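You operate a simulated robot arm through the tools that you are given. There is no shell and no other tool. Be economical: measure what you need, move in short steps, check, and stop when the job is done.

Carry out the task below with a simulated two-armed robot. There is one attempt and no reset: what you move stays moved.

## Task
Hold the small yellow lamp on the lower board of the small table steady with one hand and press the push lens of the small yellow lamp to switch it on with the other.

The check looks at the end state, three seconds after you hand in, the way a careful person would. Anything else that was tipped, shoved, dropped, spilled or broken makes it a failure.

## Robot
Two 7-joint arms with two-finger grippers on one trunk, on a base that drives. Base frame: it is fixed to the floor where the robot stands at the start and does not move with it; the origin is under the middle of the robot, x ahead of it, y to its left, z up; the surface under the hand at the start is at about z = 0.95. Lengths are in m, angles in rad, forces in N, time in s.
The left shoulder is at the start at [0.099, 0.216, 1.091], the right one opposite. With the tool pointing down near the work surface each hand reaches from about 0.1 to 0.82 m from the robot's upright axis, wherever it stands, measured 20 degrees to its own side. Places, roughly: push lens of the small yellow lamp [0.6, 0.1, 0.7]. Payload 3.18 kg a hand.
The tool frame of a hand sits at the grasp point between the pads (the TCP): z along the fingers, y along the line on which they close. The tips reach 0.03 m beyond it. Largest opening 0.144 m; the body of the gripper starts 0.103 m behind the TCP.
Orientation is told as [roll, pitch, yaw] about the base's x, y, z axes, in that order, counted from this pose: with the fingers straight down and closing along the base's y, the tool's x points along the base's -x, its y along +y and its z along -z.

## Interface
- The arms move only by the tool send_rows. It takes "left_steps", "right_steps" or both (then of equal length, played together; a hand with none holds still); each is a list that holds one entry, the list of rows, each a list of 7 numbers: the shift along the tool's x, y, z in cm, then the turn, a rotation vector about the tool's x, y, z in rad, then the gripper command, from -1 (shut) to 1 (fully open), values between in proportion. In form: [[[x, y, z, ax, ay, az, jaw], ...]]. A call has 1 to 12 rows; each row is the pose to reach, as a shift and turn from the pose commanded when the call began, along the tool's axes at that moment. A row lasts 0.2 s, in which the tool goes at most 0.05 m and 0.15 rad; a call with a longer step from one row to the next is refused whole, and so is a gripper value outside its range. A pose out of reach is approached as far as the arm can. The call stops where the force on the tool passes 40 N (or 10 N more than at its start, if that is more) or the arm is blocked; 0.2 s more then pass. The fingers move at their own pace and stop on an object; they squeeze with about 23 N. The grip force told is the motor's: it shows also when the fingers shut on nothing. Time passes only in rows, and 0.2 s behind the last, so rows that repeat a pose let the fingers close. It gives the time, the measured TCP pose, the force on the tool (base axes), the opening and the grip force at its end, in the units of the frame above (readings bear some noise), with the torque about the TCP (base axes, N m) and any sound that the robot's microphone picked up.
- Cameras (640 x 400 px; columns grow to the right, rows downward): "scene" is now at [0.1977, 0.031, 1.2723]; the picture's right is [0.35, -0.94, 0.00], its down [-0.59, -0.22, -0.78] and it looks along [0.73, 0.27, -0.63] (base axes); focal length 254 px, centre (320, 200). "left" rides on the left gripper at [0.077, -0.016, -0.143] in its tool frame; the picture's right is [0.21, 0.98, 0.00], its down [-0.84, 0.18, -0.51] and it looks along [-0.50, 0.11, 0.86] (tool axes); focal length 218 px, centre (320, 200). "right" rides on the right gripper at [0.076, 0.016, -0.143] in its tool frame; the picture's right is [-0.21, 0.98, 0.00], its down [-0.84, -0.18, -0.51] and it looks along [-0.50, -0.11, 0.86] (tool axes); focal length 218 px, centre (320, 200). There is no depth. A picture from a camera that has moved, and an enlarged one, comes with that camera's place and axes in the base frame and with its lens.
- snapshot(camera): a new picture of that camera. The clock stands still meanwhile.
- move_column(by): slides the trunk up (or, below 0, down) by that many m; the arms and the scene camera ride with it, the base frame stays. It gives what a move gives, with no picture.
- steer(legs): drives the robot by 1 to 6 legs, each [ahead, left, turn to the left] in m, m and rad, along the robot's own axes; the way and the turn of a leg run together, so that a leg with both is an arc; at most 1.5 m and 3.142 rad a leg. The arms and the cameras ride along, it lands a little off, and it stops where it bumps. It gives what a move gives.
- head_to(pan, tilt): turns the head with the scene camera to pan (to the left, within 1.396 rad either way) and tilt (down, from -0.506 to 1.204), counted from straight ahead of the robot. It gives what a move gives.
- enlarge(camera, box): a new picture of the part [left, top, right, bottom] of that camera's present view, enlarged. The clock stands still meanwhile.
- finish_job(): hands the job in; it is judged then, once.

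Work in short steps. Places have to be worked out from the pictures, the camera data and where the tool is seen: move nearer, look again, correct. Check each grasp and each placing, and mend what went wrong. You have 120 turns and 100 pictures in all, those below and enlarged ones among them. Open the grippers and draw the arms clear of the work before you hand the job in, unless the task says otherwise; then end with one line.

The tools are called after "Emit:" as a command line: name --argument value ..., lists and objects as JSON in quotes. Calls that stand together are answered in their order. send_rows: Moves the arms, as the interface text tells. Its arguments: {"type":"object","properties":{"left_steps":{"type":"array"},"right_steps":{"type":"array"}},"required":[]} The other tools are called the same way: move_column (by) slides the trunk up or down; steer (legs) drives the base; head_to (pan, tilt) turns the head that bears the scene camera; snapshot (camera) takes a picture; enlarge (camera, box) takes an enlarged picture of a part of a camera's view; finish_job () hands the job in.

At the start:

```text
time: 0.0
left_eef_pos: [0.4759, 0.3161, 1.0284]
left_ee_rot: [-0.001, 0.0, 0.001]
left_contact_force: [0.4, 0.3, 0.3]
left_ft_torque: [-0.02, 0.02, 0.01]
left_width: 0.1438
left_finger_force: 0.0
right_eef_pos: [0.4836, -0.1061, 1.0114]
right_ee_rot: [0.0, -0.001, -0.002]
right_contact_force: [-0.3, 0.4, -0.2]
right_ft_torque: [0.0, -0.01, -0.03]
right_width: 0.144
right_finger_force: 0.1
trunk travel left (down, up): [-0.175, 0.194]
robot x, y, heading: [0.0001, -0.0022, 0.0]
head pan, tilt: [0.354, 0.677]
```

scene: 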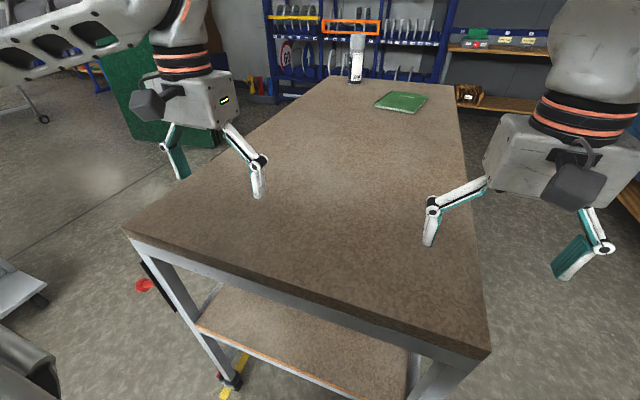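
right: 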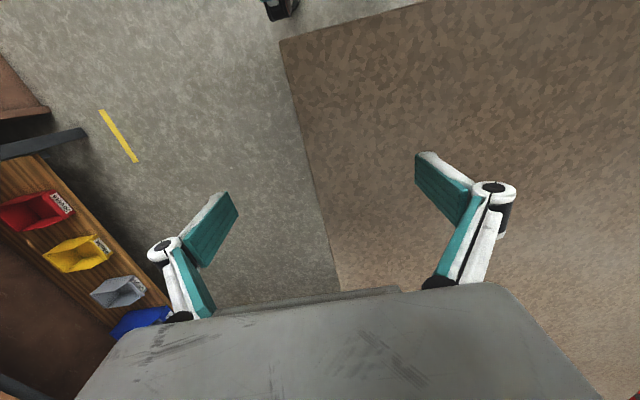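
left: 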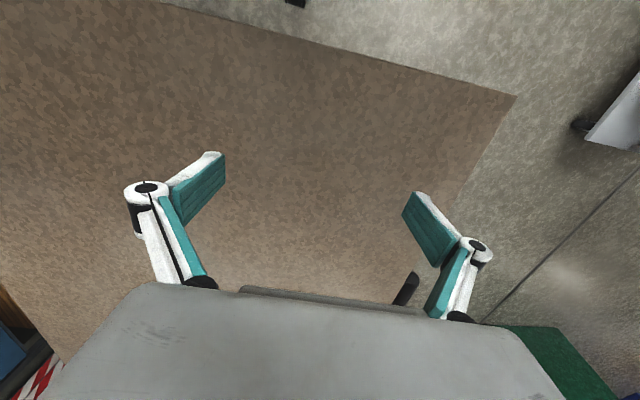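

The lamp should sit under the table top, at around [0.6, 0.1, 0.7]. I'll look lower with the head first.

Emit:
head_to --pan 0.1 --tilt 1.0

Emit:
snapshot --camera "scene"

```text
time: 0.8
left_eef_pos: [0.4772, 0.315, 1.0278]
left_ee_rot: [-0.001, -0.001, 0.0]
left_contact_force: [0.3, 0.3, -0.1]
left_ft_torque: [0.0, -0.02, -0.01]
left_width: 0.144
left_finger_force: 0.1
right_eef_pos: [0.4827, -0.1059, 1.0112]
right_ee_rot: [0.0, -0.001, 0.001]
right_contact_force: [0.0, 0.5, -0.7]
right_ft_torque: [0.0, 0.01, 0.01]
right_width: 0.1441
right_finger_force: 0.1
trunk travel left (down, up): [-0.175, 0.194]
robot x, y, heading: [0.0015, 0.0024, -0.001]
head pan, tilt: [0.099, 1.0]
```

```text
96 pictures are left
camera scene: at [0.1866, 0.0082, 1.2469], right [0.1, -0.99, 0.0], down [-0.84, -0.08, -0.54], along [0.54, 0.05, -0.84], focal length 254 px, centre (320, 200)
```

scene: 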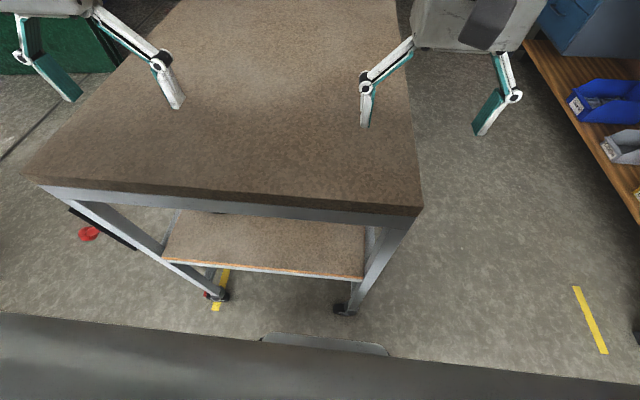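

The lower board is visible but the lamp is hidden by the top. I'll back off straight with the arms still above the table, then lower the trunk.

Emit:
steer --legs '[[-0.5, 0, 0]]'

Emit:
head_to --pan 0.1 --tilt 0.6

Emit:
snapshot --camera "scene"

```text
time: 3.7
left_eef_pos: [-0.0168, 0.3161, 1.0286]
left_ee_rot: [-0.001, -0.001, -0.001]
left_contact_force: [-0.7, 0.4, -0.3]
left_ft_torque: [0.05, -0.03, 0.02]
left_width: 0.1439
left_finger_force: 0.1
right_eef_pos: [-0.01, -0.1067, 1.0116]
right_ee_rot: [-0.001, -0.001, 0.0]
right_contact_force: [-0.6, 0.4, 0.4]
right_ft_torque: [-0.02, -0.03, 0.0]
right_width: 0.1439
right_finger_force: 0.1
trunk travel left (down, up): [-0.175, 0.194]
robot x, y, heading: [-0.4917, -0.001, -0.004]
head pan, tilt: [0.099, 1.0]
```

```text
time: 4.6
left_eef_pos: [-0.017, 0.315, 1.0273]
left_ee_rot: [0.001, 0.0, 0.001]
left_contact_force: [-0.3, -0.2, 0.4]
left_ft_torque: [-0.02, -0.01, 0.01]
left_width: 0.1442
left_finger_force: 0.0
right_eef_pos: [-0.0104, -0.1064, 1.0109]
right_ee_rot: [0.0, 0.001, 0.001]
right_contact_force: [0.3, -0.2, 0.8]
right_ft_torque: [0.01, -0.03, 0.0]
right_width: 0.1439
right_finger_force: 0.0
trunk travel left (down, up): [-0.175, 0.194]
robot x, y, heading: [-0.4924, 0.0002, -0.001]
head pan, tilt: [0.099, 0.6]
```

```text
95 pictures are left
camera scene: at [-0.2879, 0.01, 1.2788], right [0.1, -1.0, 0.0], down [-0.56, -0.06, -0.82], along [0.82, 0.08, -0.57], focal length 254 px, centre (320, 200)
```

scene: 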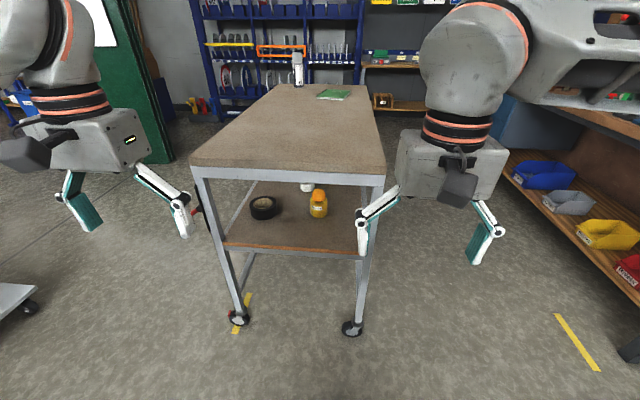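

Now a yellow object and a black tape roll are visible on the lower board. I'll lower the trunk and look closer.

Emit:
move_column --by -0.17

Emit:
snapshot --camera "scene"

Emit:
enlarge --camera "scene" --box '[200, 80, 400, 220]'

```text
time: 6.5
left_eef_pos: [-0.0056, 0.3148, 0.7767]
left_ee_rot: [-0.001, 0.258, 0.0]
left_contact_force: [-0.2, 0.0, 0.3]
left_ft_torque: [0.04, -0.04, 0.03]
left_width: 0.1439
left_finger_force: 0.0
right_eef_pos: [-0.0104, -0.1058, 0.842]
right_ee_rot: [0.0, -0.001, 0.0]
right_contact_force: [0.5, 0.1, 0.8]
right_ft_torque: [-0.01, -0.04, 0.01]
right_width: 0.144
right_finger_force: 0.0
trunk travel left (down, up): [-0.005, 0.364]
robot x, y, heading: [-0.492, -0.0008, 0.001]
head pan, tilt: [0.099, 0.6]
```

```text
94 pictures are left
camera scene: at [-0.1202, 0.0099, 1.0662], right [0.1, -1.0, 0.0], down [-0.56, -0.06, -0.83], along [0.82, 0.08, -0.56], focal length 254 px, centre (320, 200)
```

scene: 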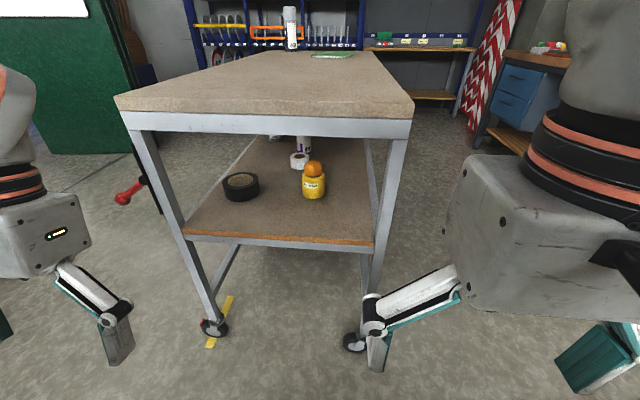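

```text
2.86 times, centred on (300, 150) of scene
camera zoom: at [-0.1202, 0.0099, 1.0662], right [0.1, -1.0, 0.0], down [-0.56, -0.06, -0.83], along [0.82, 0.08, -0.56], focal length 726 px, centre (377, 343)
```

zoom: 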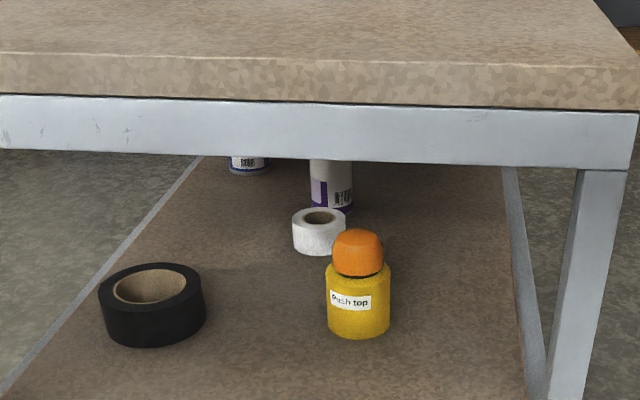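

The lamp (yellow body, orange push dome) is about at [0.60, 0.10], base z≈0.60, dome top z≈0.72, and the apron's underside is near z≈0.87. My plan is for both hands to enter from the front, left slanted low to grip the body and right to press from above. First a null row shows what pose the left arm is commanded to.

Emit:
send_rows --left_steps '[[[0, 0, 0, 0, 0, 0, 1], [-4, 0, 0, 0, 0, 0, 1]]]' --right_steps '[[[0, 0, 0, 0, 0, 0, 1], [-4, 0, 0, 0, 0, 0, 1]]]'

```text
time: 7.1
left_eef_pos: [0.0341, 0.3146, 0.7649]
left_ee_rot: [-0.001, 0.267, 0.0]
left_contact_force: [0.6, -0.4, -0.8]
left_ft_torque: [0.0, 0.02, 0.0]
left_width: 0.1442
left_finger_force: 0.1
right_eef_pos: [0.0299, -0.1074, 0.8404]
right_ee_rot: [0.0, 0.001, 0.0]
right_contact_force: [-0.1, 0.3, -1.0]
right_ft_torque: [-0.01, 0.0, -0.02]
right_width: 0.144
right_finger_force: 0.0
trunk travel left (down, up): [-0.005, 0.364]
robot x, y, heading: [-0.4884, 0.0024, 0.004]
head pan, tilt: [0.099, 0.6]
```

The commanded pose follows the measured one. Next I'll pitch both hands forward (left ~30° slant, right ~17° slant) while moving slightly ahead in free space.

Emit:
send_rows --left_steps '[[[-1.2, 0, -0.7, 0, -0.145, 0, 1], [-2.4, 0, -1.4, 0, -0.29, 0, 1], [-3.6, 0, -2.1, 0, -0.435, 0, 1], [-4.8, 0, -2.8, 0, -0.58, 0, 1], [-6, 0, -3.5, 0, -0.725, 0, 1], [-7.2, 0, -4.2, 0, -0.87, 0, 1], [-8.4, 0, -4.9, 0, -1.015, 0, 1], [-9.6, 0, -5.6, 0, -1.16, 0, 1], [-10.8, 0, -6.1, 0, -1.305, 0, 1]]]' --right_steps '[[[-1.2, 0, 0, 0, -0.142, 0, 1], [-2.4, 0, 0, 0, -0.284, 0, 1], [-3.6, 0, 0, 0, -0.426, 0, 1], [-4.8, 0, 0, 0, -0.568, 0, 1], [-6, 0, 0, 0, -0.71, 0, 1], [-7.2, 0, 0, 0, -0.852, 0, 1], [-8.4, 0, 0, 0, -0.994, 0, 1], [-9.6, 0, 0, 0, -1.136, 0, 1], [-10.8, 0, 0, 0, -1.278, 0, 1]]]'

Emit:
snapshot --camera "scene"

```text
time: 9.1
left_eef_pos: [0.2023, 0.3206, 0.8012]
left_ee_rot: [-0.001, -1.04, 0.003]
left_contact_force: [-0.2, -0.4, 0.4]
left_ft_torque: [-0.01, 0.02, 0.02]
left_width: 0.1438
left_finger_force: 0.0
left hand out of reach, approached as far as the arm can: row 7, 8, 9
right_eef_pos: [0.1212, -0.1059, 0.8502]
right_ee_rot: [0.006, -1.022, 0.001]
right_contact_force: [0.1, -0.3, 0.6]
right_ft_torque: [0.0, 0.0, 0.03]
right_width: 0.144
right_finger_force: 0.1
right hand out of reach, approached as far as the arm can: row 8, 9
trunk travel left (down, up): [-0.005, 0.364]
robot x, y, heading: [-0.4886, 0.001, 0.001]
head pan, tilt: [0.099, 0.6]
```

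```text
92 pictures are left
camera scene: at [-0.1191, 0.0101, 1.0655], right [0.1, -1.0, 0.0], down [-0.56, -0.06, -0.82], along [0.82, 0.08, -0.57], focal length 254 px, centre (320, 200)
```

scene: 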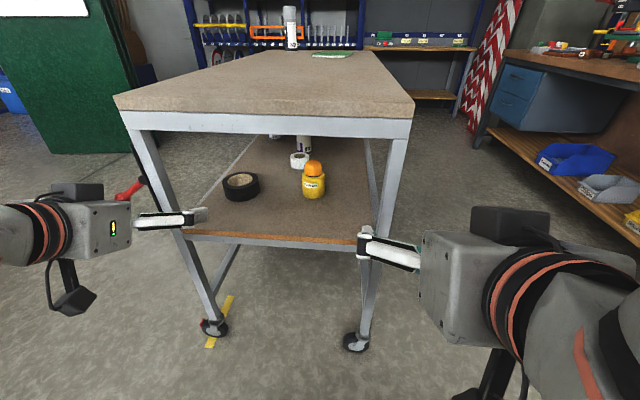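

Both hands are folded too close to the body to pitch further. I'll extend the right hand a bit ahead and left while pitching more.

Emit:
send_rows --right_steps '[[[-1.5, 2, 2.5, 0, 0, 0, -1], [-3, 4, 5, 0, 0, 0, -1], [-4.5, 6, 7.5, 0, -0.12, 0, -1], [-6.3, 8, 10.2, 0, -0.24, 0, -1]]]'

Emit:
snapshot --camera "right"

```text
time: 10.1
left_eef_pos: [0.2019, 0.3235, 0.7977]
left_ee_rot: [-0.008, -1.037, 0.01]
left_contact_force: [0.0, 1.1, -1.9]
left_ft_torque: [-0.09, -0.1, -0.11]
left_width: 0.1437
left_finger_force: 0.1
right_eef_pos: [0.285, 0.0105, 0.8638]
right_ee_rot: [-0.012, -1.171, 0.014]
right_contact_force: [0.4, 1.1, -1.4]
right_ft_torque: [-0.07, -0.1, -0.15]
right_width: 0.0
right_finger_force: 23.1
right hand out of reach, approached as far as the arm can: row 3, 4
trunk travel left (down, up): [-0.005, 0.364]
robot x, y, heading: [-0.495, 0.0006, -0.001]
head pan, tilt: [0.099, 0.6]
```

```text
91 pictures are left
camera right: at [0.124, 0.0277, 0.8488], right [0.08, 0.98, 0.19], down [-0.14, -0.18, 0.97], along [0.99, -0.1, 0.12], focal length 218 px, centre (320, 200)
```

right: 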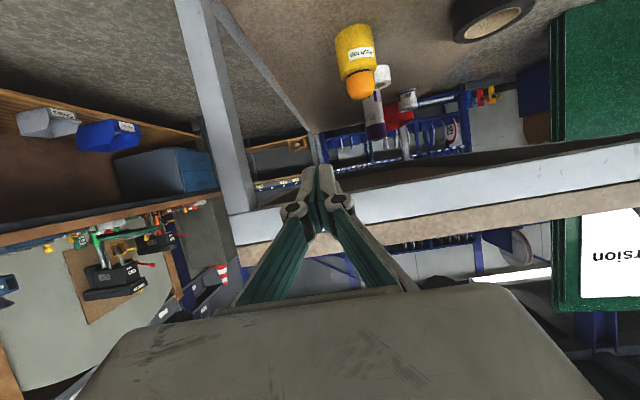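

Triangulating the two views puts the lamp axis at ≈(0.61, 0.105), dome top z≈0.715, apron underside z≈0.88 and right leg inner face y≈−0.06. I'll now yaw the hands inward and lower them, still in front of the table.

Emit:
send_rows --right_steps '[[[1.2, 0, 0.5, -0.037, -0.02, -0.016, -1], [2.5, 0, 1, -0.074, -0.04, -0.032, -1], [3.8, 0, 1.5, -0.11, -0.06, -0.047, -1], [5.1, 0, 2.1, -0.147, -0.08, -0.062, -1], [6.4, 0, 2.7, -0.184, -0.1, -0.078, -1]]]' --left_steps '[[[0.2, 0, 2, 0.104, 0, 0.061, 1], [0.4, 0, 4, 0.208, 0, 0.122, 1], [0.6, 0, 6, 0.312, 0, 0.183, 1], [0.8, 0, 8, 0.416, 0, 0.244, 1], [1.1, 0, 9.9, 0.518, 0, 0.304, 1]]]'

Emit:
snapshot --camera "scene"

Emit:
snapshot --camera "left"

```text
time: 11.3
left_eef_pos: [0.2814, 0.3203, 0.7401]
left_ee_rot: [-0.003, -1.042, -0.595]
left_contact_force: [0.0, 0.1, -0.3]
left_ft_torque: [0.02, 0.03, -0.04]
left_width: 0.1437
left_finger_force: 0.0
right_eef_pos: [0.3097, 0.0147, 0.8426]
right_ee_rot: [-0.02, -1.184, 0.145]
right_contact_force: [0.1, 0.1, 0.2]
right_ft_torque: [0.0, 0.02, 0.0]
right_width: 0.0
right_finger_force: 22.6
right hand out of reach, approached as far as the arm can: row 1, 2, 3, 4, 5
trunk travel left (down, up): [-0.005, 0.364]
robot x, y, heading: [-0.4946, -0.0023, -0.002]
head pan, tilt: [0.099, 0.6]
```

```text
90 pictures are left
camera scene: at [-0.1191, 0.0102, 1.0655], right [0.1, -1.0, 0.0], down [-0.56, -0.06, -0.82], along [0.82, 0.08, -0.57], focal length 254 px, centre (320, 200)
```

scene: 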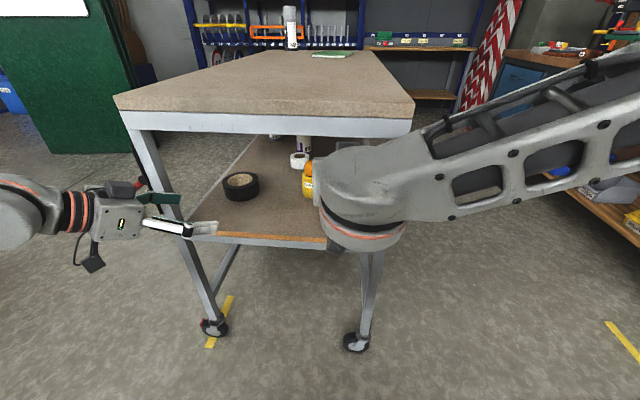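

```text
89 pictures are left
camera left: at [0.1381, 0.399, 0.7475], right [0.46, 0.87, -0.18], down [0.09, 0.16, 0.98], along [0.88, -0.47, -0.01], focal length 218 px, centre (320, 200)
```

left: 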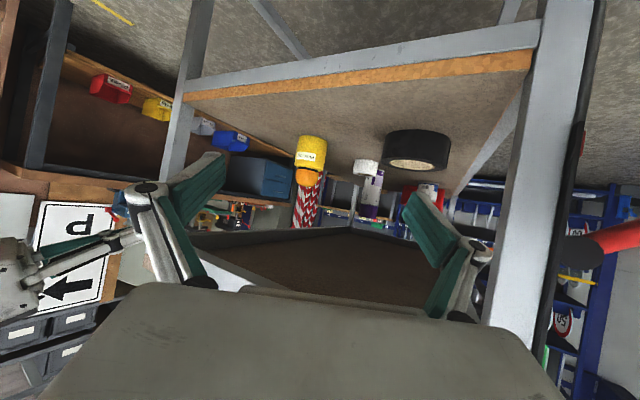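

The right arm took an awkward elbow-up configuration, while the left's is fine. I'll bring the right hand back out to the mirror of the left's good pose.

Emit:
send_rows --right_steps '[[[0.5, -2, -3, 0, 0.03, 0, -1], [1.5, -5, -6, 0.03, 0.06, 0.01, -1], [3, -9, -9, 0.06, 0.1, 0.02, -1], [4.5, -13, -11, 0.09, 0.14, 0.03, -1], [6, -18, -12, 0.11, 0.14, 0.04, -1], [7.5, -22, -13, 0.134, 0.14, 0.055, -1], [8.5, -26, -13, 0.134, 0.14, 0.055, -1], [9.6, -31, -13, 0.134, 0.14, 0.055, -1]]]'

Emit:
snapshot --camera "scene"

```text
refused: row 3 steps farther than a row can; nothing moved
```

```text
88 pictures are left
camera scene: at [-0.1191, 0.0102, 1.0655], right [0.1, -1.0, 0.0], down [-0.56, -0.06, -0.82], along [0.82, 0.08, -0.57], focal length 254 px, centre (320, 200)
```

scene: 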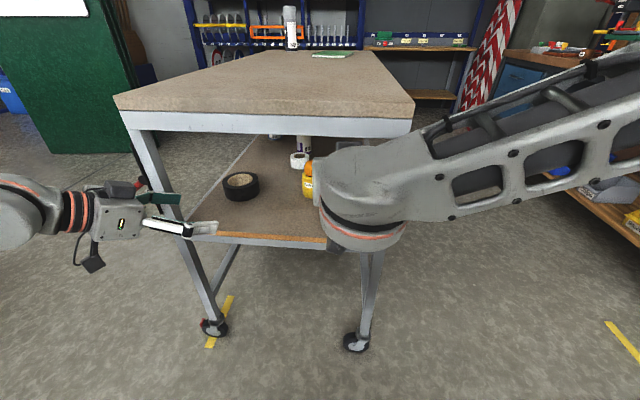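

The call was refused because of step size; I'll use smaller steps.

Emit:
send_rows --right_steps '[[[0.5, -1.5, -2.5, 0, 0.03, 0, -1], [1.3, -4, -5, 0.03, 0.06, 0.01, -1], [2.2, -7, -7.5, 0.05, 0.08, 0.02, -1], [3.2, -10, -9.5, 0.07, 0.1, 0.03, -1], [4.2, -13.5, -11, 0.09, 0.12, 0.035, -1], [5.2, -17, -12, 0.11, 0.14, 0.04, -1], [6.2, -20.5, -13, 0.134, 0.14, 0.055, -1], [7.2, -24, -13, 0.134, 0.14, 0.055, -1], [8.4, -27.5, -13, 0.134, 0.14, 0.055, -1], [9.6, -31, -13, 0.134, 0.14, 0.055, -1]]]'

Emit:
snapshot --camera "scene"

```text
time: 13.5
left_eef_pos: [0.2802, 0.3169, 0.7447]
left_ee_rot: [0.01, -1.042, -0.612]
left_contact_force: [-1.1, -1.0, 0.9]
left_ft_torque: [0.18, 0.12, 0.14]
left_width: 0.1441
left_finger_force: 0.0
right_eef_pos: [0.1963, -0.3295, 0.8231]
right_ee_rot: [-0.031, -1.027, 0.001]
right_contact_force: [-1.4, -1.8, 0.8]
right_ft_torque: [0.12, -0.02, 0.18]
right_width: 0.0
right_finger_force: 22.9
right hand out of reach, approached as far as the arm can: row 4, 5, 6, 7, 8, 9, 10
trunk travel left (down, up): [-0.005, 0.364]
robot x, y, heading: [-0.494, 0.0011, -0.002]
head pan, tilt: [0.099, 0.6]
```

```text
87 pictures are left
camera scene: at [-0.1208, 0.0053, 1.0664], right [0.1, -1.0, 0.0], down [-0.56, -0.05, -0.83], along [0.82, 0.08, -0.56], focal length 254 px, centre (320, 200)
```

scene: 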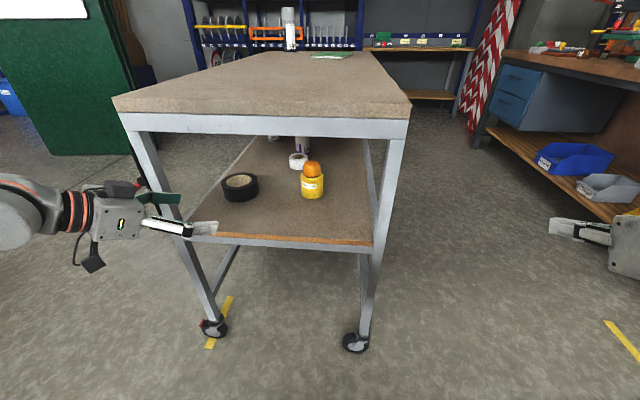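

Next, finish the mirror pose on the right.

Emit:
send_rows --right_steps '[[[0.5, 0.2, 2.3, -0.103, 0, -0.062, -1], [1, 0.4, 4.6, -0.206, 0, -0.124, -1], [1.6, 0.6, 6.9, -0.309, 0, -0.186, -1], [2.2, 0.8, 9.2, -0.412, 0, -0.248, -1], [2.7, 1, 11.6, -0.514, 0, -0.31, -1]]]'

Emit:
head_to --pan -0.5 --tilt 0.6

Emit:
snapshot --camera "scene"

```text
time: 14.7
left_eef_pos: [0.2815, 0.3208, 0.7414]
left_ee_rot: [0.001, -1.042, -0.601]
left_contact_force: [0.6, 0.0, -0.9]
left_ft_torque: [0.03, 0.01, -0.01]
left_width: 0.144
left_finger_force: 0.0
right_eef_pos: [0.2855, -0.3221, 0.7397]
right_ee_rot: [-0.045, -1.034, 0.62]
right_contact_force: [0.1, 0.7, -0.2]
right_ft_torque: [-0.03, 0.01, -0.01]
right_width: 0.0001
right_finger_force: 23.0
trunk travel left (down, up): [-0.005, 0.364]
robot x, y, heading: [-0.4933, 0.0015, 0.001]
head pan, tilt: [0.099, 0.6]
```

```text
time: 15.7
left_eef_pos: [0.2812, 0.3209, 0.7414]
left_ee_rot: [0.002, -1.042, -0.6]
left_contact_force: [-1.0, 0.5, 0.0]
left_ft_torque: [0.0, -0.01, -0.02]
left_width: 0.1441
left_finger_force: 0.1
right_eef_pos: [0.2843, -0.3213, 0.7402]
right_ee_rot: [-0.047, -1.03, 0.621]
right_contact_force: [0.2, -0.5, 0.4]
right_ft_torque: [-0.01, -0.02, 0.04]
right_width: 0.0
right_finger_force: 23.0
trunk travel left (down, up): [-0.005, 0.364]
robot x, y, heading: [-0.4964, -0.0041, 0.003]
head pan, tilt: [-0.499, 0.6]
```

```text
86 pictures are left
camera scene: at [-0.1297, -0.041, 1.0657], right [-0.48, -0.88, 0.0], down [-0.5, 0.27, -0.83], along [0.72, -0.39, -0.56], focal length 254 px, centre (320, 200)
```

scene: 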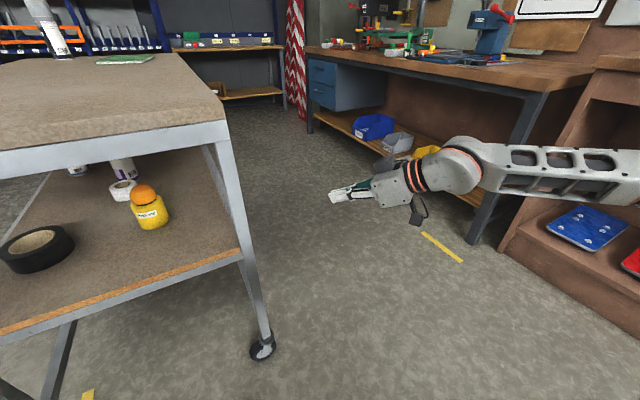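

There is ample floor to the right (bench front is at y≈−1.4), so a corner approach works: left hand through the front, right hand through the right side. I'll test whether the right hand reaches the needed relative pose with a flatter slant.

Emit:
send_rows --right_steps '[[[-1.2, 3.4, 1.7, -0.018, -0.025, -0.01, -1], [-2.4, 6.8, 3.4, -0.035, -0.05, -0.02, -1], [-3.5, 10.2, 5.1, -0.053, -0.075, -0.03, -1], [-4.7, 13.7, 6.8, -0.07, -0.1, -0.04, -1], [-5.9, 17.1, 8.5, -0.088, -0.125, -0.053, -1], [-7, 20.5, 10.2, -0.106, -0.15, -0.064, -1], [-8.2, 24, 12, -0.123, -0.175, -0.075, -1], [-9.4, 27.4, 13.7, -0.141, -0.2, -0.085, -1]]]'

Emit:
head_to --pan -0.2 --tilt 0.7

Emit:
snapshot --camera "scene"

```text
time: 17.5
left_eef_pos: [0.2817, 0.3203, 0.7426]
left_ee_rot: [0.004, -1.042, -0.603]
left_contact_force: [-0.4, -0.2, -0.5]
left_ft_torque: [0.0, 0.02, 0.02]
left_width: 0.1442
left_finger_force: 0.1
right_eef_pos: [0.2783, -0.0513, 0.7391]
right_ee_rot: [-0.117, -1.216, 0.843]
right_contact_force: [0.0, 0.2, 0.8]
right_ft_torque: [0.03, 0.02, 0.01]
right_width: 0.0
right_finger_force: 23.4
right hand out of reach, approached as far as the arm can: row 7, 8
trunk travel left (down, up): [-0.005, 0.364]
robot x, y, heading: [-0.4924, -0.0017, 0.002]
head pan, tilt: [-0.499, 0.6]
```

```text
time: 18.3
left_eef_pos: [0.2812, 0.3207, 0.7424]
left_ee_rot: [0.002, -1.042, -0.603]
left_contact_force: [-0.4, -0.9, 0.2]
left_ft_torque: [0.01, 0.0, -0.03]
left_width: 0.1438
left_finger_force: 0.0
right_eef_pos: [0.2774, -0.0515, 0.7379]
right_ee_rot: [-0.113, -1.216, 0.843]
right_contact_force: [-0.3, 0.8, 0.8]
right_ft_torque: [0.0, 0.0, -0.01]
right_width: 0.0
right_finger_force: 22.7
trunk travel left (down, up): [-0.005, 0.364]
robot x, y, heading: [-0.4945, 0.0038, -0.001]
head pan, tilt: [-0.201, 0.7]
```

```text
85 pictures are left
camera scene: at [-0.1241, -0.0158, 1.0571], right [-0.2, -0.98, 0.0], down [-0.63, 0.13, -0.77], along [0.75, -0.15, -0.64], focal length 254 px, centre (320, 200)
```

scene: 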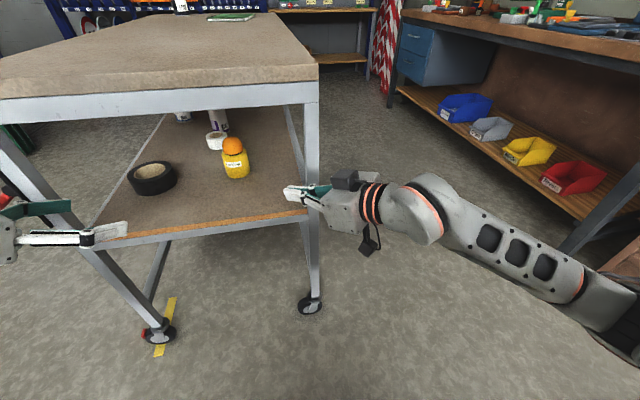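

The right hand reaches ~20° slant with its elbow out, which is good. I'll open the hands back to a straddling posture (right back out, left flattened a bit) before driving round to the corner.

Emit:
send_rows --right_steps '[[[0.9, -2.6, -2.6, 0.027, 0, 0.01, -1], [1.9, -5.2, -5.2, 0.054, 0, 0.02, -1], [2.9, -7.8, -7.8, 0.08, 0, 0.03, -1], [3.9, -10.5, -10.5, 0.107, 0, 0.04, -1], [4.8, -13.2, -13.2, 0.134, 0, 0.05, -1], [5.8, -15.8, -15.8, 0.161, 0, 0.06, -1], [6.8, -18.5, -18.5, 0.188, 0, 0.07, -1]]]' --left_steps '[[[0, 0, 0, 0, -0.02, 0, 1], [0, 0, 0, 0, -0.04, 0, 1], [0, 0, 0, 0, -0.06, 0, 1], [0, 0, 0, 0, -0.08, 0, 1], [0, 0, 0, 0, -0.1, 0, 1], [0, 0, 0, 0, -0.12, 0, 1], [0, 0, 0, 0, -0.14, 0, 1]]]'

Emit:
steer --legs '[[-0.08, -0.3, 0], [0, 0, 0.785]]'

Emit:
snapshot --camera "scene"

```text
time: 19.9
left_eef_pos: [0.2797, 0.3226, 0.7432]
left_ee_rot: [0.005, -1.182, -0.606]
left_contact_force: [0.2, -0.2, -0.1]
left_ft_torque: [-0.03, -0.02, 0.01]
left_width: 0.1441
left_finger_force: 0.1
right_eef_pos: [0.2571, -0.3215, 0.7422]
right_ee_rot: [-0.114, -1.234, 0.651]
right_contact_force: [-0.4, 0.0, -0.6]
right_ft_torque: [0.01, -0.02, -0.01]
right_width: 0.0002
right_finger_force: 22.8
trunk travel left (down, up): [-0.005, 0.364]
robot x, y, heading: [-0.4929, 0.0033, -0.005]
head pan, tilt: [-0.201, 0.7]
```

```text
time: 25.2
left_eef_pos: [-0.2492, 0.4742, 0.742]
left_ee_rot: [0.001, -1.181, 0.176]
left_contact_force: [0.1, 0.1, 0.5]
left_ft_torque: [0.0, 0.02, 0.01]
left_width: 0.144
left_finger_force: 0.0
right_eef_pos: [0.1863, 0.0023, 0.7421]
right_ee_rot: [-0.112, -1.233, 1.431]
right_contact_force: [0.1, 0.7, 0.6]
right_ft_torque: [0.0, -0.01, 0.01]
right_width: 0.0003
right_finger_force: 23.2
trunk travel left (down, up): [-0.005, 0.364]
robot x, y, heading: [-0.5731, -0.2938, 0.778]
head pan, tilt: [-0.201, 0.7]
```

```text
84 pictures are left
camera scene: at [-0.2997, -0.0484, 1.057], right [0.55, -0.84, 0.0], down [-0.54, -0.35, -0.76], along [0.64, 0.42, -0.64], focal length 254 px, centre (320, 200)
```

scene: 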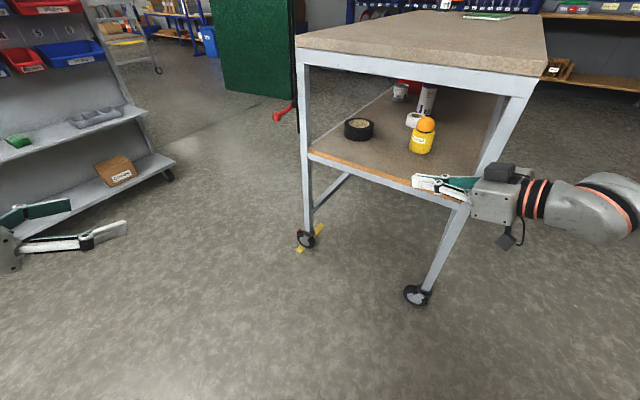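

Clear so far. I'll back off a little to miss the leg, then slide right to the corner.

Emit:
steer --legs '[[-0.12, -0.1, 0], [0, -0.46, 0]]'

Emit:
snapshot --camera "scene"

```text
time: 30.8
left_eef_pos: [0.0561, -0.0037, 0.7427]
left_ee_rot: [0.003, -1.182, 0.172]
left_contact_force: [-0.4, -0.3, -0.6]
left_ft_torque: [-0.01, 0.0, 0.0]
left_width: 0.1438
left_finger_force: 0.0
right_eef_pos: [0.489, -0.4783, 0.7426]
right_ee_rot: [-0.111, -1.233, 1.424]
right_contact_force: [-0.1, 0.1, 0.3]
right_ft_torque: [0.02, 0.03, 0.03]
right_width: 0.0
right_finger_force: 23.2
trunk travel left (down, up): [-0.005, 0.364]
robot x, y, heading: [-0.2695, -0.7737, 0.776]
head pan, tilt: [-0.201, 0.7]
```

```text
83 pictures are left
camera scene: at [0.0035, -0.5266, 1.057], right [0.54, -0.84, 0.0], down [-0.54, -0.35, -0.76], along [0.64, 0.42, -0.64], focal length 254 px, centre (320, 200)
```

scene: 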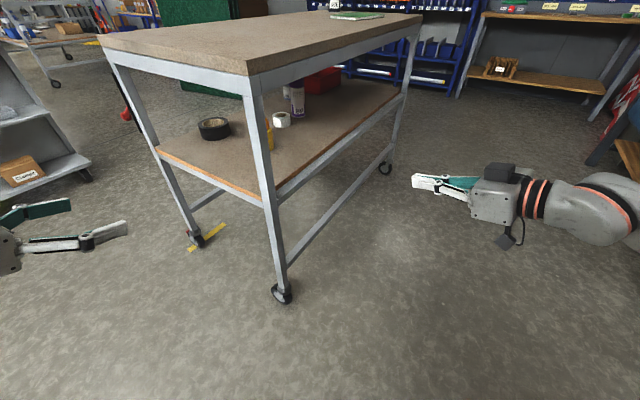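

Clear view: the hands straddle the front-right leg. I'll drive diagonally forward 0.38 m, which leaves both hands still outside the table.

Emit:
steer --legs '[[0.38, 0, 0]]'

Emit:
head_to --pan 0.0 --tilt 0.8

Emit:
snapshot --camera "scene"

Emit:
snapshot --camera "right"

Emit:
snapshot --camera "left"

```text
time: 33.2
left_eef_pos: [0.3315, 0.2628, 0.7417]
left_ee_rot: [0.004, -1.181, 0.169]
left_contact_force: [-0.4, 0.7, 0.8]
left_ft_torque: [-0.03, 0.0, 0.0]
left_width: 0.144
left_finger_force: 0.2
right_eef_pos: [0.7625, -0.2155, 0.7414]
right_ee_rot: [-0.111, -1.233, 1.422]
right_contact_force: [-0.8, 0.1, -0.3]
right_ft_torque: [-0.02, 0.0, 0.0]
right_width: 0.0001
right_finger_force: 23.0
trunk travel left (down, up): [-0.005, 0.364]
robot x, y, heading: [0.0003, -0.5135, 0.768]
head pan, tilt: [-0.201, 0.7]
```

```text
time: 33.9
left_eef_pos: [0.3322, 0.2616, 0.7419]
left_ee_rot: [0.003, -1.182, 0.168]
left_contact_force: [-0.3, -1.1, -0.9]
left_ft_torque: [-0.02, 0.0, -0.01]
left_width: 0.1441
left_finger_force: 0.0
right_eef_pos: [0.7624, -0.2148, 0.7416]
right_ee_rot: [-0.112, -1.233, 1.423]
right_contact_force: [-0.4, 0.5, 0.1]
right_ft_torque: [-0.02, 0.03, 0.03]
right_width: 0.0001
right_finger_force: 22.8
trunk travel left (down, up): [-0.005, 0.364]
robot x, y, heading: [0.0008, -0.5105, 0.77]
head pan, tilt: [0.0, 0.799]
```

```text
82 pictures are left
camera scene: at [0.2639, -0.251, 1.0488], right [0.7, -0.72, 0.0], down [-0.51, -0.5, -0.7], along [0.5, 0.49, -0.72], focal length 254 px, centre (320, 200)
```

scene: 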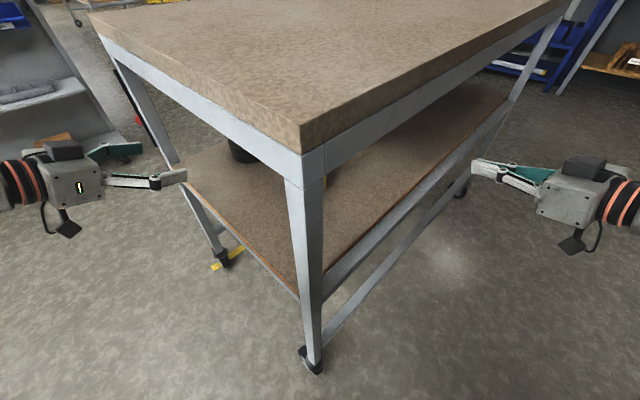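

```text
81 pictures are left
camera right: at [0.7078, -0.3647, 0.7167], right [-0.94, 0.32, 0.16], down [0.09, -0.23, 0.97], along [0.34, 0.92, 0.19], focal length 218 px, centre (320, 200)
```

right: 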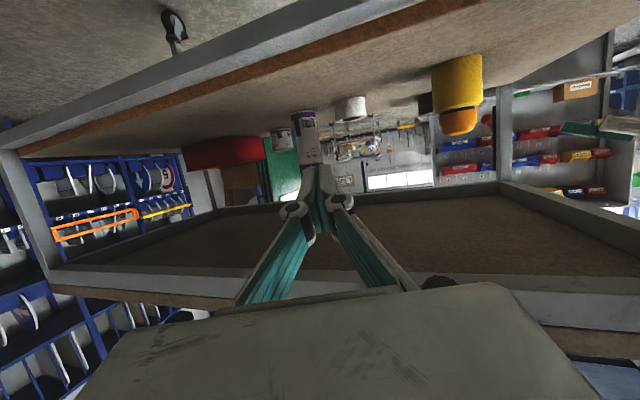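

```text
80 pictures are left
camera left: at [0.1756, 0.219, 0.7256], right [-0.24, 0.95, -0.19], down [-0.18, 0.15, 0.97], along [0.95, 0.27, 0.13], focal length 218 px, centre (320, 200)
```

left: 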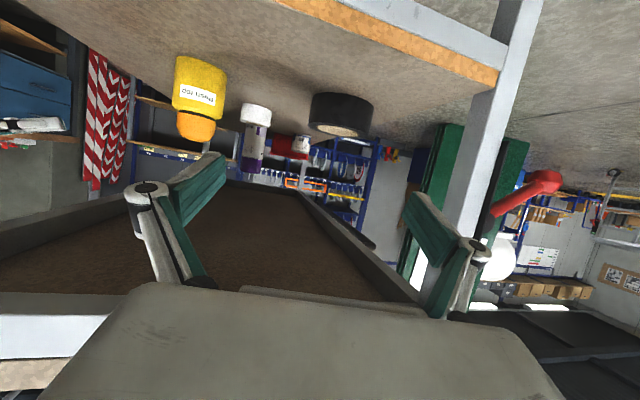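

Triangulating from both hand cameras puts the dome tip at (0.594, 0.1045, 0.716), the body at z≈0.595–0.67 and its diameter at ~0.07. I'll move the open left hand to a pre-grasp ~0.13 m before the lamp, with a 30° slant for camera clearance over the board.

Emit:
send_rows --left_steps '[[[0.7, -2.9, 1.9, 0, 0.02, 0, 1], [1.3, -5.7, 3.7, 0, 0.04, 0, 1], [2, -8.5, 5.5, 0, 0.06, 0, 1], [2.6, -11.4, 7.4, 0, 0.08, 0, 1], [3.3, -14.2, 9.2, 0, 0.1, 0, 1], [4, -17, 11, 0, 0.12, 0, 1], [4.6, -19.9, 12.9, 0, 0.14, 0, 1]]]'

Emit:
snapshot --camera "left"

Emit:
snapshot --camera "right"

Emit:
snapshot --camera "scene"

```text
time: 35.5
left_eef_pos: [0.4657, 0.0836, 0.6501]
left_ee_rot: [0.004, -1.041, 0.168]
left_contact_force: [0.1, -0.2, -0.4]
left_ft_torque: [-0.02, 0.0, 0.01]
left_width: 0.144
left_finger_force: 0.1
right_eef_pos: [0.7634, -0.2158, 0.7411]
right_ee_rot: [-0.113, -1.233, 1.422]
right_contact_force: [-0.6, -0.2, -0.6]
right_ft_torque: [0.0, 0.0, 0.03]
right_width: 0.0
right_finger_force: 23.4
trunk travel left (down, up): [-0.005, 0.364]
robot x, y, heading: [0.0066, -0.5081, 0.769]
head pan, tilt: [0.0, 0.799]
```

```text
79 pictures are left
camera left: at [0.308, 0.0407, 0.6564], right [-0.27, 0.95, -0.18], down [-0.04, 0.17, 0.98], along [0.96, 0.27, -0.01], focal length 218 px, centre (320, 200)
```

left: 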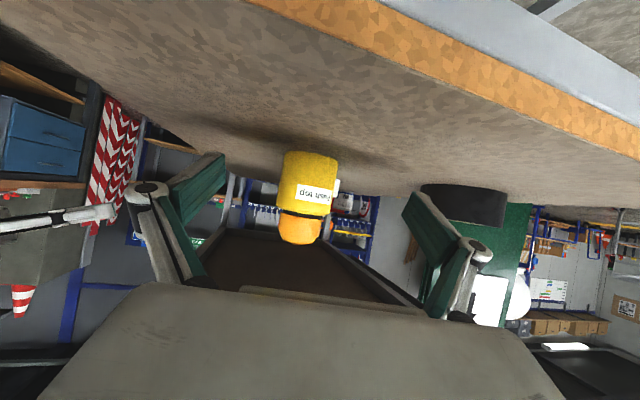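

```text
78 pictures are left
camera right: at [0.7079, -0.3648, 0.7165], right [-0.94, 0.32, 0.16], down [0.09, -0.23, 0.97], along [0.34, 0.92, 0.19], focal length 218 px, centre (320, 200)
```

right: 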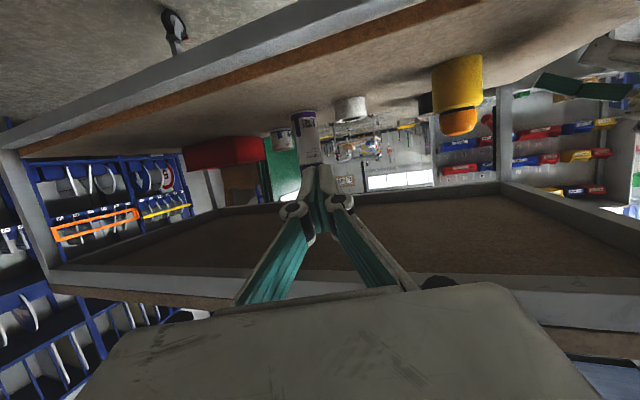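

```text
77 pictures are left
camera scene: at [0.264, -0.251, 1.0487], right [0.7, -0.72, 0.0], down [-0.51, -0.5, -0.7], along [0.5, 0.49, -0.72], focal length 254 px, centre (320, 200)
```

scene: 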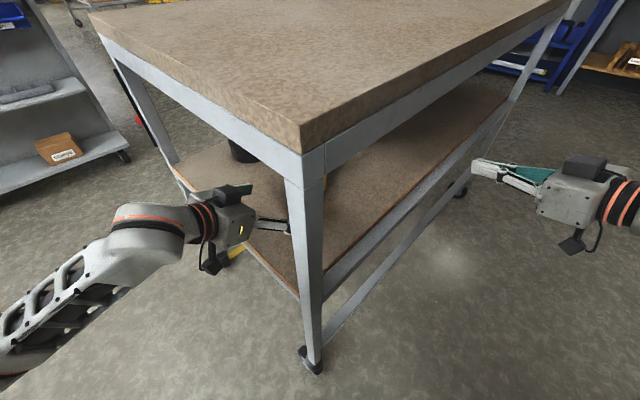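

Left is aligned: the axis passes y≈0.104 at the lamp, body z 0.593–0.674. I'll advance horizontally 0.128 m with open fingers, without closing.

Emit:
send_rows --left_steps '[[[-1.3, 0, 2.2, 0, 0, 0, 1], [-2.6, 0, 4.5, 0, 0, 0, 1], [-3.9, 0, 6.7, 0, 0, 0, 1], [-5.2, -0.1, 8.9, 0, 0, 0, 1], [-6.5, -0.1, 11.2, 0, 0, 0, 1]]]'

Emit:
snapshot --camera "left"

Emit:
snapshot --camera "right"

Emit:
snapshot --camera "scene"

```text
time: 36.7
left_eef_pos: [0.5939, 0.1048, 0.6495]
left_ee_rot: [0.004, -1.043, 0.169]
left_contact_force: [0.5, -0.6, -0.5]
left_ft_torque: [-0.01, 0.04, -0.01]
left_width: 0.1438
left_finger_force: 0.1
right_eef_pos: [0.7637, -0.2151, 0.7414]
right_ee_rot: [-0.113, -1.234, 1.422]
right_contact_force: [-0.3, 0.9, 0.2]
right_ft_torque: [0.02, 0.03, -0.01]
right_width: 0.0001
right_finger_force: 23.0
trunk travel left (down, up): [-0.005, 0.364]
robot x, y, heading: [0.0025, -0.5088, 0.771]
head pan, tilt: [0.0, 0.799]
```

```text
76 pictures are left
camera left: at [0.4361, 0.062, 0.6565], right [-0.27, 0.95, -0.18], down [-0.04, 0.17, 0.98], along [0.96, 0.27, -0.01], focal length 218 px, centre (320, 200)
```

left: 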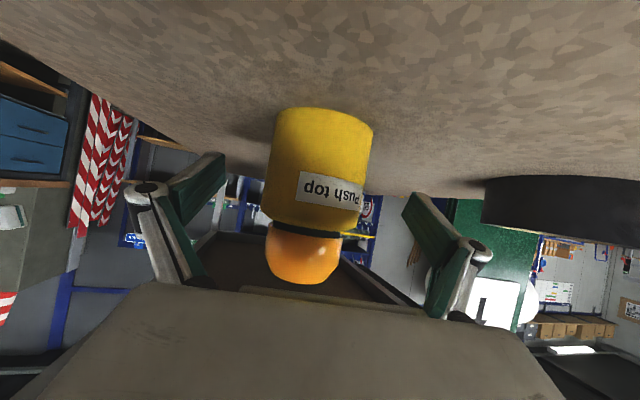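

```text
75 pictures are left
camera right: at [0.7079, -0.3647, 0.7166], right [-0.94, 0.32, 0.16], down [0.09, -0.23, 0.97], along [0.34, 0.92, 0.19], focal length 218 px, centre (320, 200)
```

right: 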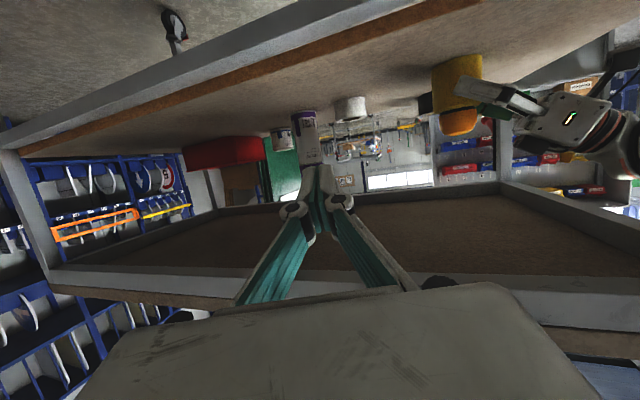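

```text
74 pictures are left
camera scene: at [0.2639, -0.251, 1.0488], right [0.7, -0.72, 0.0], down [-0.51, -0.5, -0.7], along [0.5, 0.49, -0.72], focal length 254 px, centre (320, 200)
```

scene: 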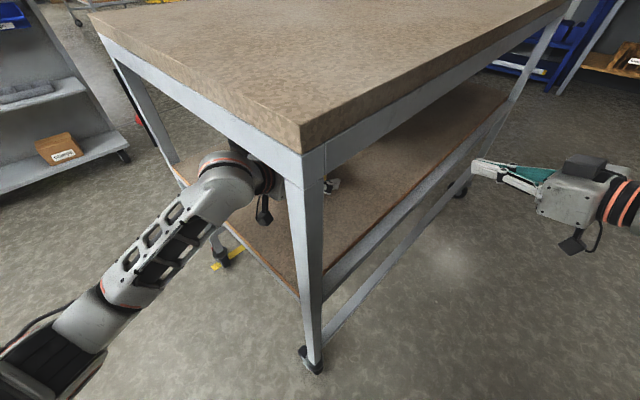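

TCP is on the lamp axis (recomputed dome tip ≈(0.587, 0.103)). I'll close the left fingers on the body.

Emit:
send_rows --left_steps '[[[0, 0, 0, 0, 0, 0, 0.5], [0, 0, 0, 0, 0, 0, 0.1], [0, 0, 0, 0, 0, 0, -0.3], [0, 0, 0, 0, 0, 0, -1], [0, 0, 0, 0, 0, 0, -1]]]'

Emit:
snapshot --camera "left"

Emit:
enlarge --camera "right" --box '[380, 20, 640, 180]'

```text
time: 37.9
left_eef_pos: [0.5926, 0.1043, 0.6507]
left_ee_rot: [0.003, -1.042, 0.169]
left_contact_force: [1.2, -0.5, 1.3]
left_ft_torque: [-0.16, -0.17, 0.01]
left_width: 0.072
left_finger_force: 23.4
right_eef_pos: [0.7632, -0.2157, 0.7426]
right_ee_rot: [-0.114, -1.235, 1.422]
right_contact_force: [0.6, 0.1, -0.7]
right_ft_torque: [0.03, -0.02, 0.02]
right_width: 0.0
right_finger_force: 22.7
trunk travel left (down, up): [-0.005, 0.364]
robot x, y, heading: [0.0005, -0.5071, 0.773]
head pan, tilt: [0.0, 0.799]
```

```text
73 pictures are left
camera left: at [0.4359, 0.0617, 0.6568], right [-0.27, 0.95, -0.18], down [-0.04, 0.17, 0.98], along [0.96, 0.27, -0.01], focal length 218 px, centre (320, 200)
```

left: 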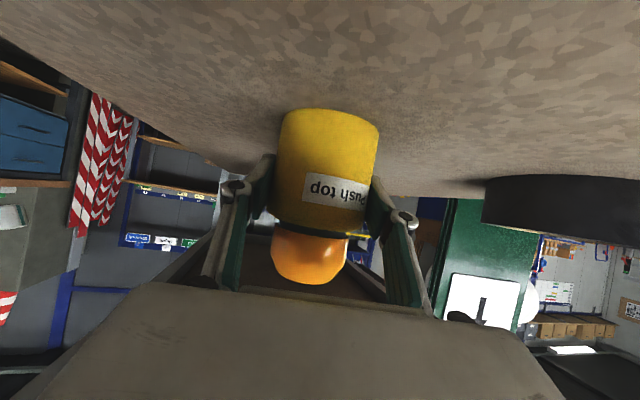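

```text
2.46 times, centred on (510, 100) of right
camera zoom: at [0.7078, -0.3648, 0.7168], right [-0.94, 0.32, 0.16], down [0.09, -0.23, 0.97], along [0.34, 0.92, 0.19], focal length 537 px, centre (-148, 446)
```

zoom: 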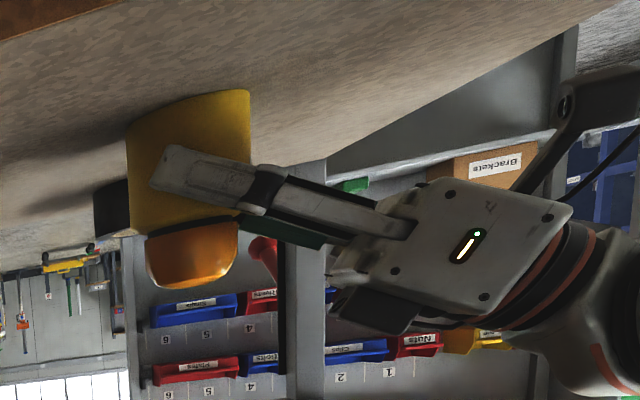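

The lamp is gripped (width 0.072, in place), with dome tip now ≈(0.592, 0.105, 0.716). I'll bring the right hand, fingers shut and slightly flattened, in front of the side opening in line with the lamp.

Emit:
send_rows --right_steps '[[[0, 3.7, 0.2, 0, -0.013, 0, -1], [-0.1, 7.5, 0.4, 0, -0.026, 0, -1], [-0.1, 11.2, 0.5, 0, -0.039, 0, -1], [-0.2, 15, 0.7, 0, -0.052, 0, -1], [-0.3, 18.7, 0.9, 0, -0.065, 0, -1]]]'

Emit:
snapshot --camera "right"

Emit:
snapshot --camera "scene"

```text
time: 39.1
left_eef_pos: [0.592, 0.1046, 0.6508]
left_ee_rot: [0.005, -1.041, 0.168]
left_contact_force: [-0.9, 0.7, 2.6]
left_ft_torque: [-0.22, -0.07, -0.06]
left_width: 0.0716
left_finger_force: 23.1
right_eef_pos: [0.6419, -0.1784, 0.7356]
right_ee_rot: [-0.123, -1.278, 1.436]
right_contact_force: [-1.3, 0.3, -0.3]
right_ft_torque: [0.0, -0.04, -0.01]
right_width: 0.0
right_finger_force: 23.0
right hand out of reach, approached as far as the arm can: row 4, 5
trunk travel left (down, up): [-0.005, 0.364]
robot x, y, heading: [0.0007, -0.5094, 0.77]
head pan, tilt: [0.0, 0.799]
```

```text
71 pictures are left
camera right: at [0.5869, -0.3273, 0.7027], right [-0.94, 0.3, 0.17], down [0.08, -0.27, 0.96], along [0.34, 0.91, 0.23], focal length 218 px, centre (320, 200)
```

right: 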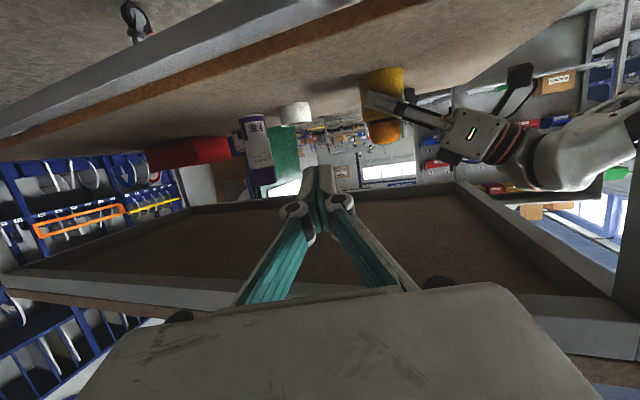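

```text
70 pictures are left
camera scene: at [0.2637, -0.2512, 1.049], right [0.7, -0.72, 0.0], down [-0.51, -0.5, -0.7], along [0.5, 0.49, -0.72], focal length 254 px, centre (320, 200)
```

scene: 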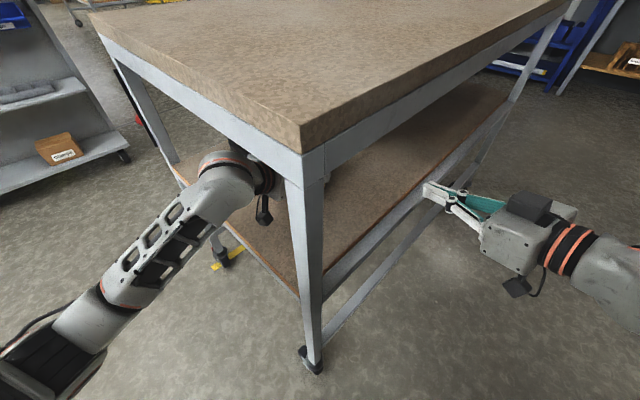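

Close in, the wrist is limited, so I'll enter diagonally: ahead under the side apron while drifting toward the lamp, stopping ~5 cm before it.

Emit:
send_rows --right_steps '[[[-0.8, 1.6, 2.6, 0, 0, 0, -1], [-1.7, 3.1, 5.1, 0, 0, 0, -1], [-2.5, 4.7, 7.7, 0, 0, 0, -1], [-3.3, 6.2, 10.3, 0, 0, 0, -1], [-4.1, 7.8, 12.8, 0, 0, 0, -1], [-5, 9.3, 15.4, 0, 0, 0, -1]]]'

Emit:
snapshot --camera "right"

Emit:
snapshot --camera "scene"

Emit:
snapshot --camera "left"

```text
time: 40.5
left_eef_pos: [0.5937, 0.1047, 0.6478]
left_ee_rot: [0.002, -1.041, 0.169]
left_contact_force: [1.5, 0.5, -1.1]
left_ft_torque: [0.02, -0.05, 0.0]
left_width: 0.0718
left_finger_force: 23.0
right_eef_pos: [0.6533, -0.1435, 0.6637]
right_ee_rot: [-0.068, -1.298, 1.408]
right_contact_force: [0.3, -1.0, 0.5]
right_ft_torque: [-0.05, 0.03, -0.03]
right_width: 0.0
right_finger_force: 23.7
right hand out of reach, approached as far as the arm can: row 1, 2, 3, 4, 5, 6
trunk travel left (down, up): [-0.005, 0.364]
robot x, y, heading: [0.0019, -0.5089, 0.772]
head pan, tilt: [0.0, 0.799]
```

```text
69 pictures are left
camera right: at [0.6026, -0.2932, 0.6293], right [-0.94, 0.28, 0.18], down [0.1, -0.29, 0.95], along [0.32, 0.92, 0.25], focal length 218 px, centre (320, 200)
```

right: 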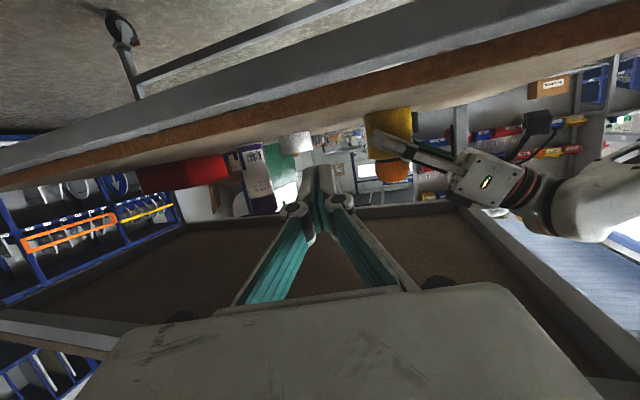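

```text
68 pictures are left
camera scene: at [0.2644, -0.2506, 1.0484], right [0.7, -0.72, 0.0], down [-0.51, -0.5, -0.7], along [0.5, 0.49, -0.72], focal length 254 px, centre (320, 200)
```

scene: 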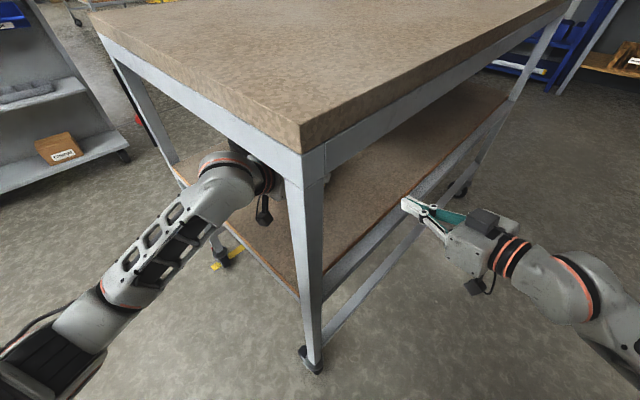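

```text
67 pictures are left
camera left: at [0.4361, 0.062, 0.6555], right [-0.27, 0.95, -0.18], down [-0.04, 0.17, 0.98], along [0.96, 0.27, -0.01], focal length 218 px, centre (320, 200)
```

left: 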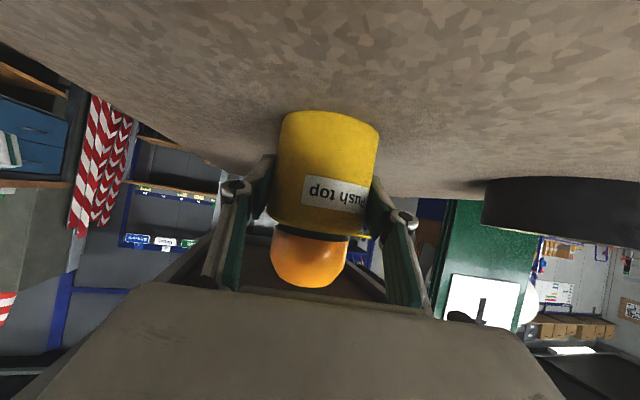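

The right arm's solver drifted low and short with that orientation. Earlier it reached a similar relative pose with more inward yaw, so I'll raise back up, turn the hand more inward and ease the slant first.

Emit:
send_rows --right_steps '[[[-2, 0.5, -0.1, -0.03, 0.04, -0.01, -1], [-4, 1, -0.2, -0.06, 0.08, -0.02, -1], [-6, 2, -0.3, -0.1, 0.12, -0.03, -1], [-7.3, 2.8, -0.4, -0.15, 0.12, -0.04, -1], [-7.3, 3.6, -0.4, -0.193, 0.12, -0.054, -1]]]'

```text
time: 41.7
left_eef_pos: [0.5942, 0.1056, 0.6495]
left_ee_rot: [0.002, -1.039, 0.171]
left_contact_force: [0.3, -0.2, -2.1]
left_ft_torque: [0.02, 0.04, -0.04]
left_width: 0.072
left_finger_force: 23.2
right_eef_pos: [0.6183, -0.1204, 0.7401]
right_ee_rot: [-0.067, -1.173, 1.576]
right_contact_force: [-0.1, 0.0, -0.1]
right_ft_torque: [0.0, -0.03, 0.01]
right_width: 0.0
right_finger_force: 22.9
right hand out of reach, approached as far as the arm can: row 1
trunk travel left (down, up): [-0.005, 0.364]
robot x, y, heading: [0.0028, -0.5074, 0.771]
head pan, tilt: [0.0, 0.799]
```

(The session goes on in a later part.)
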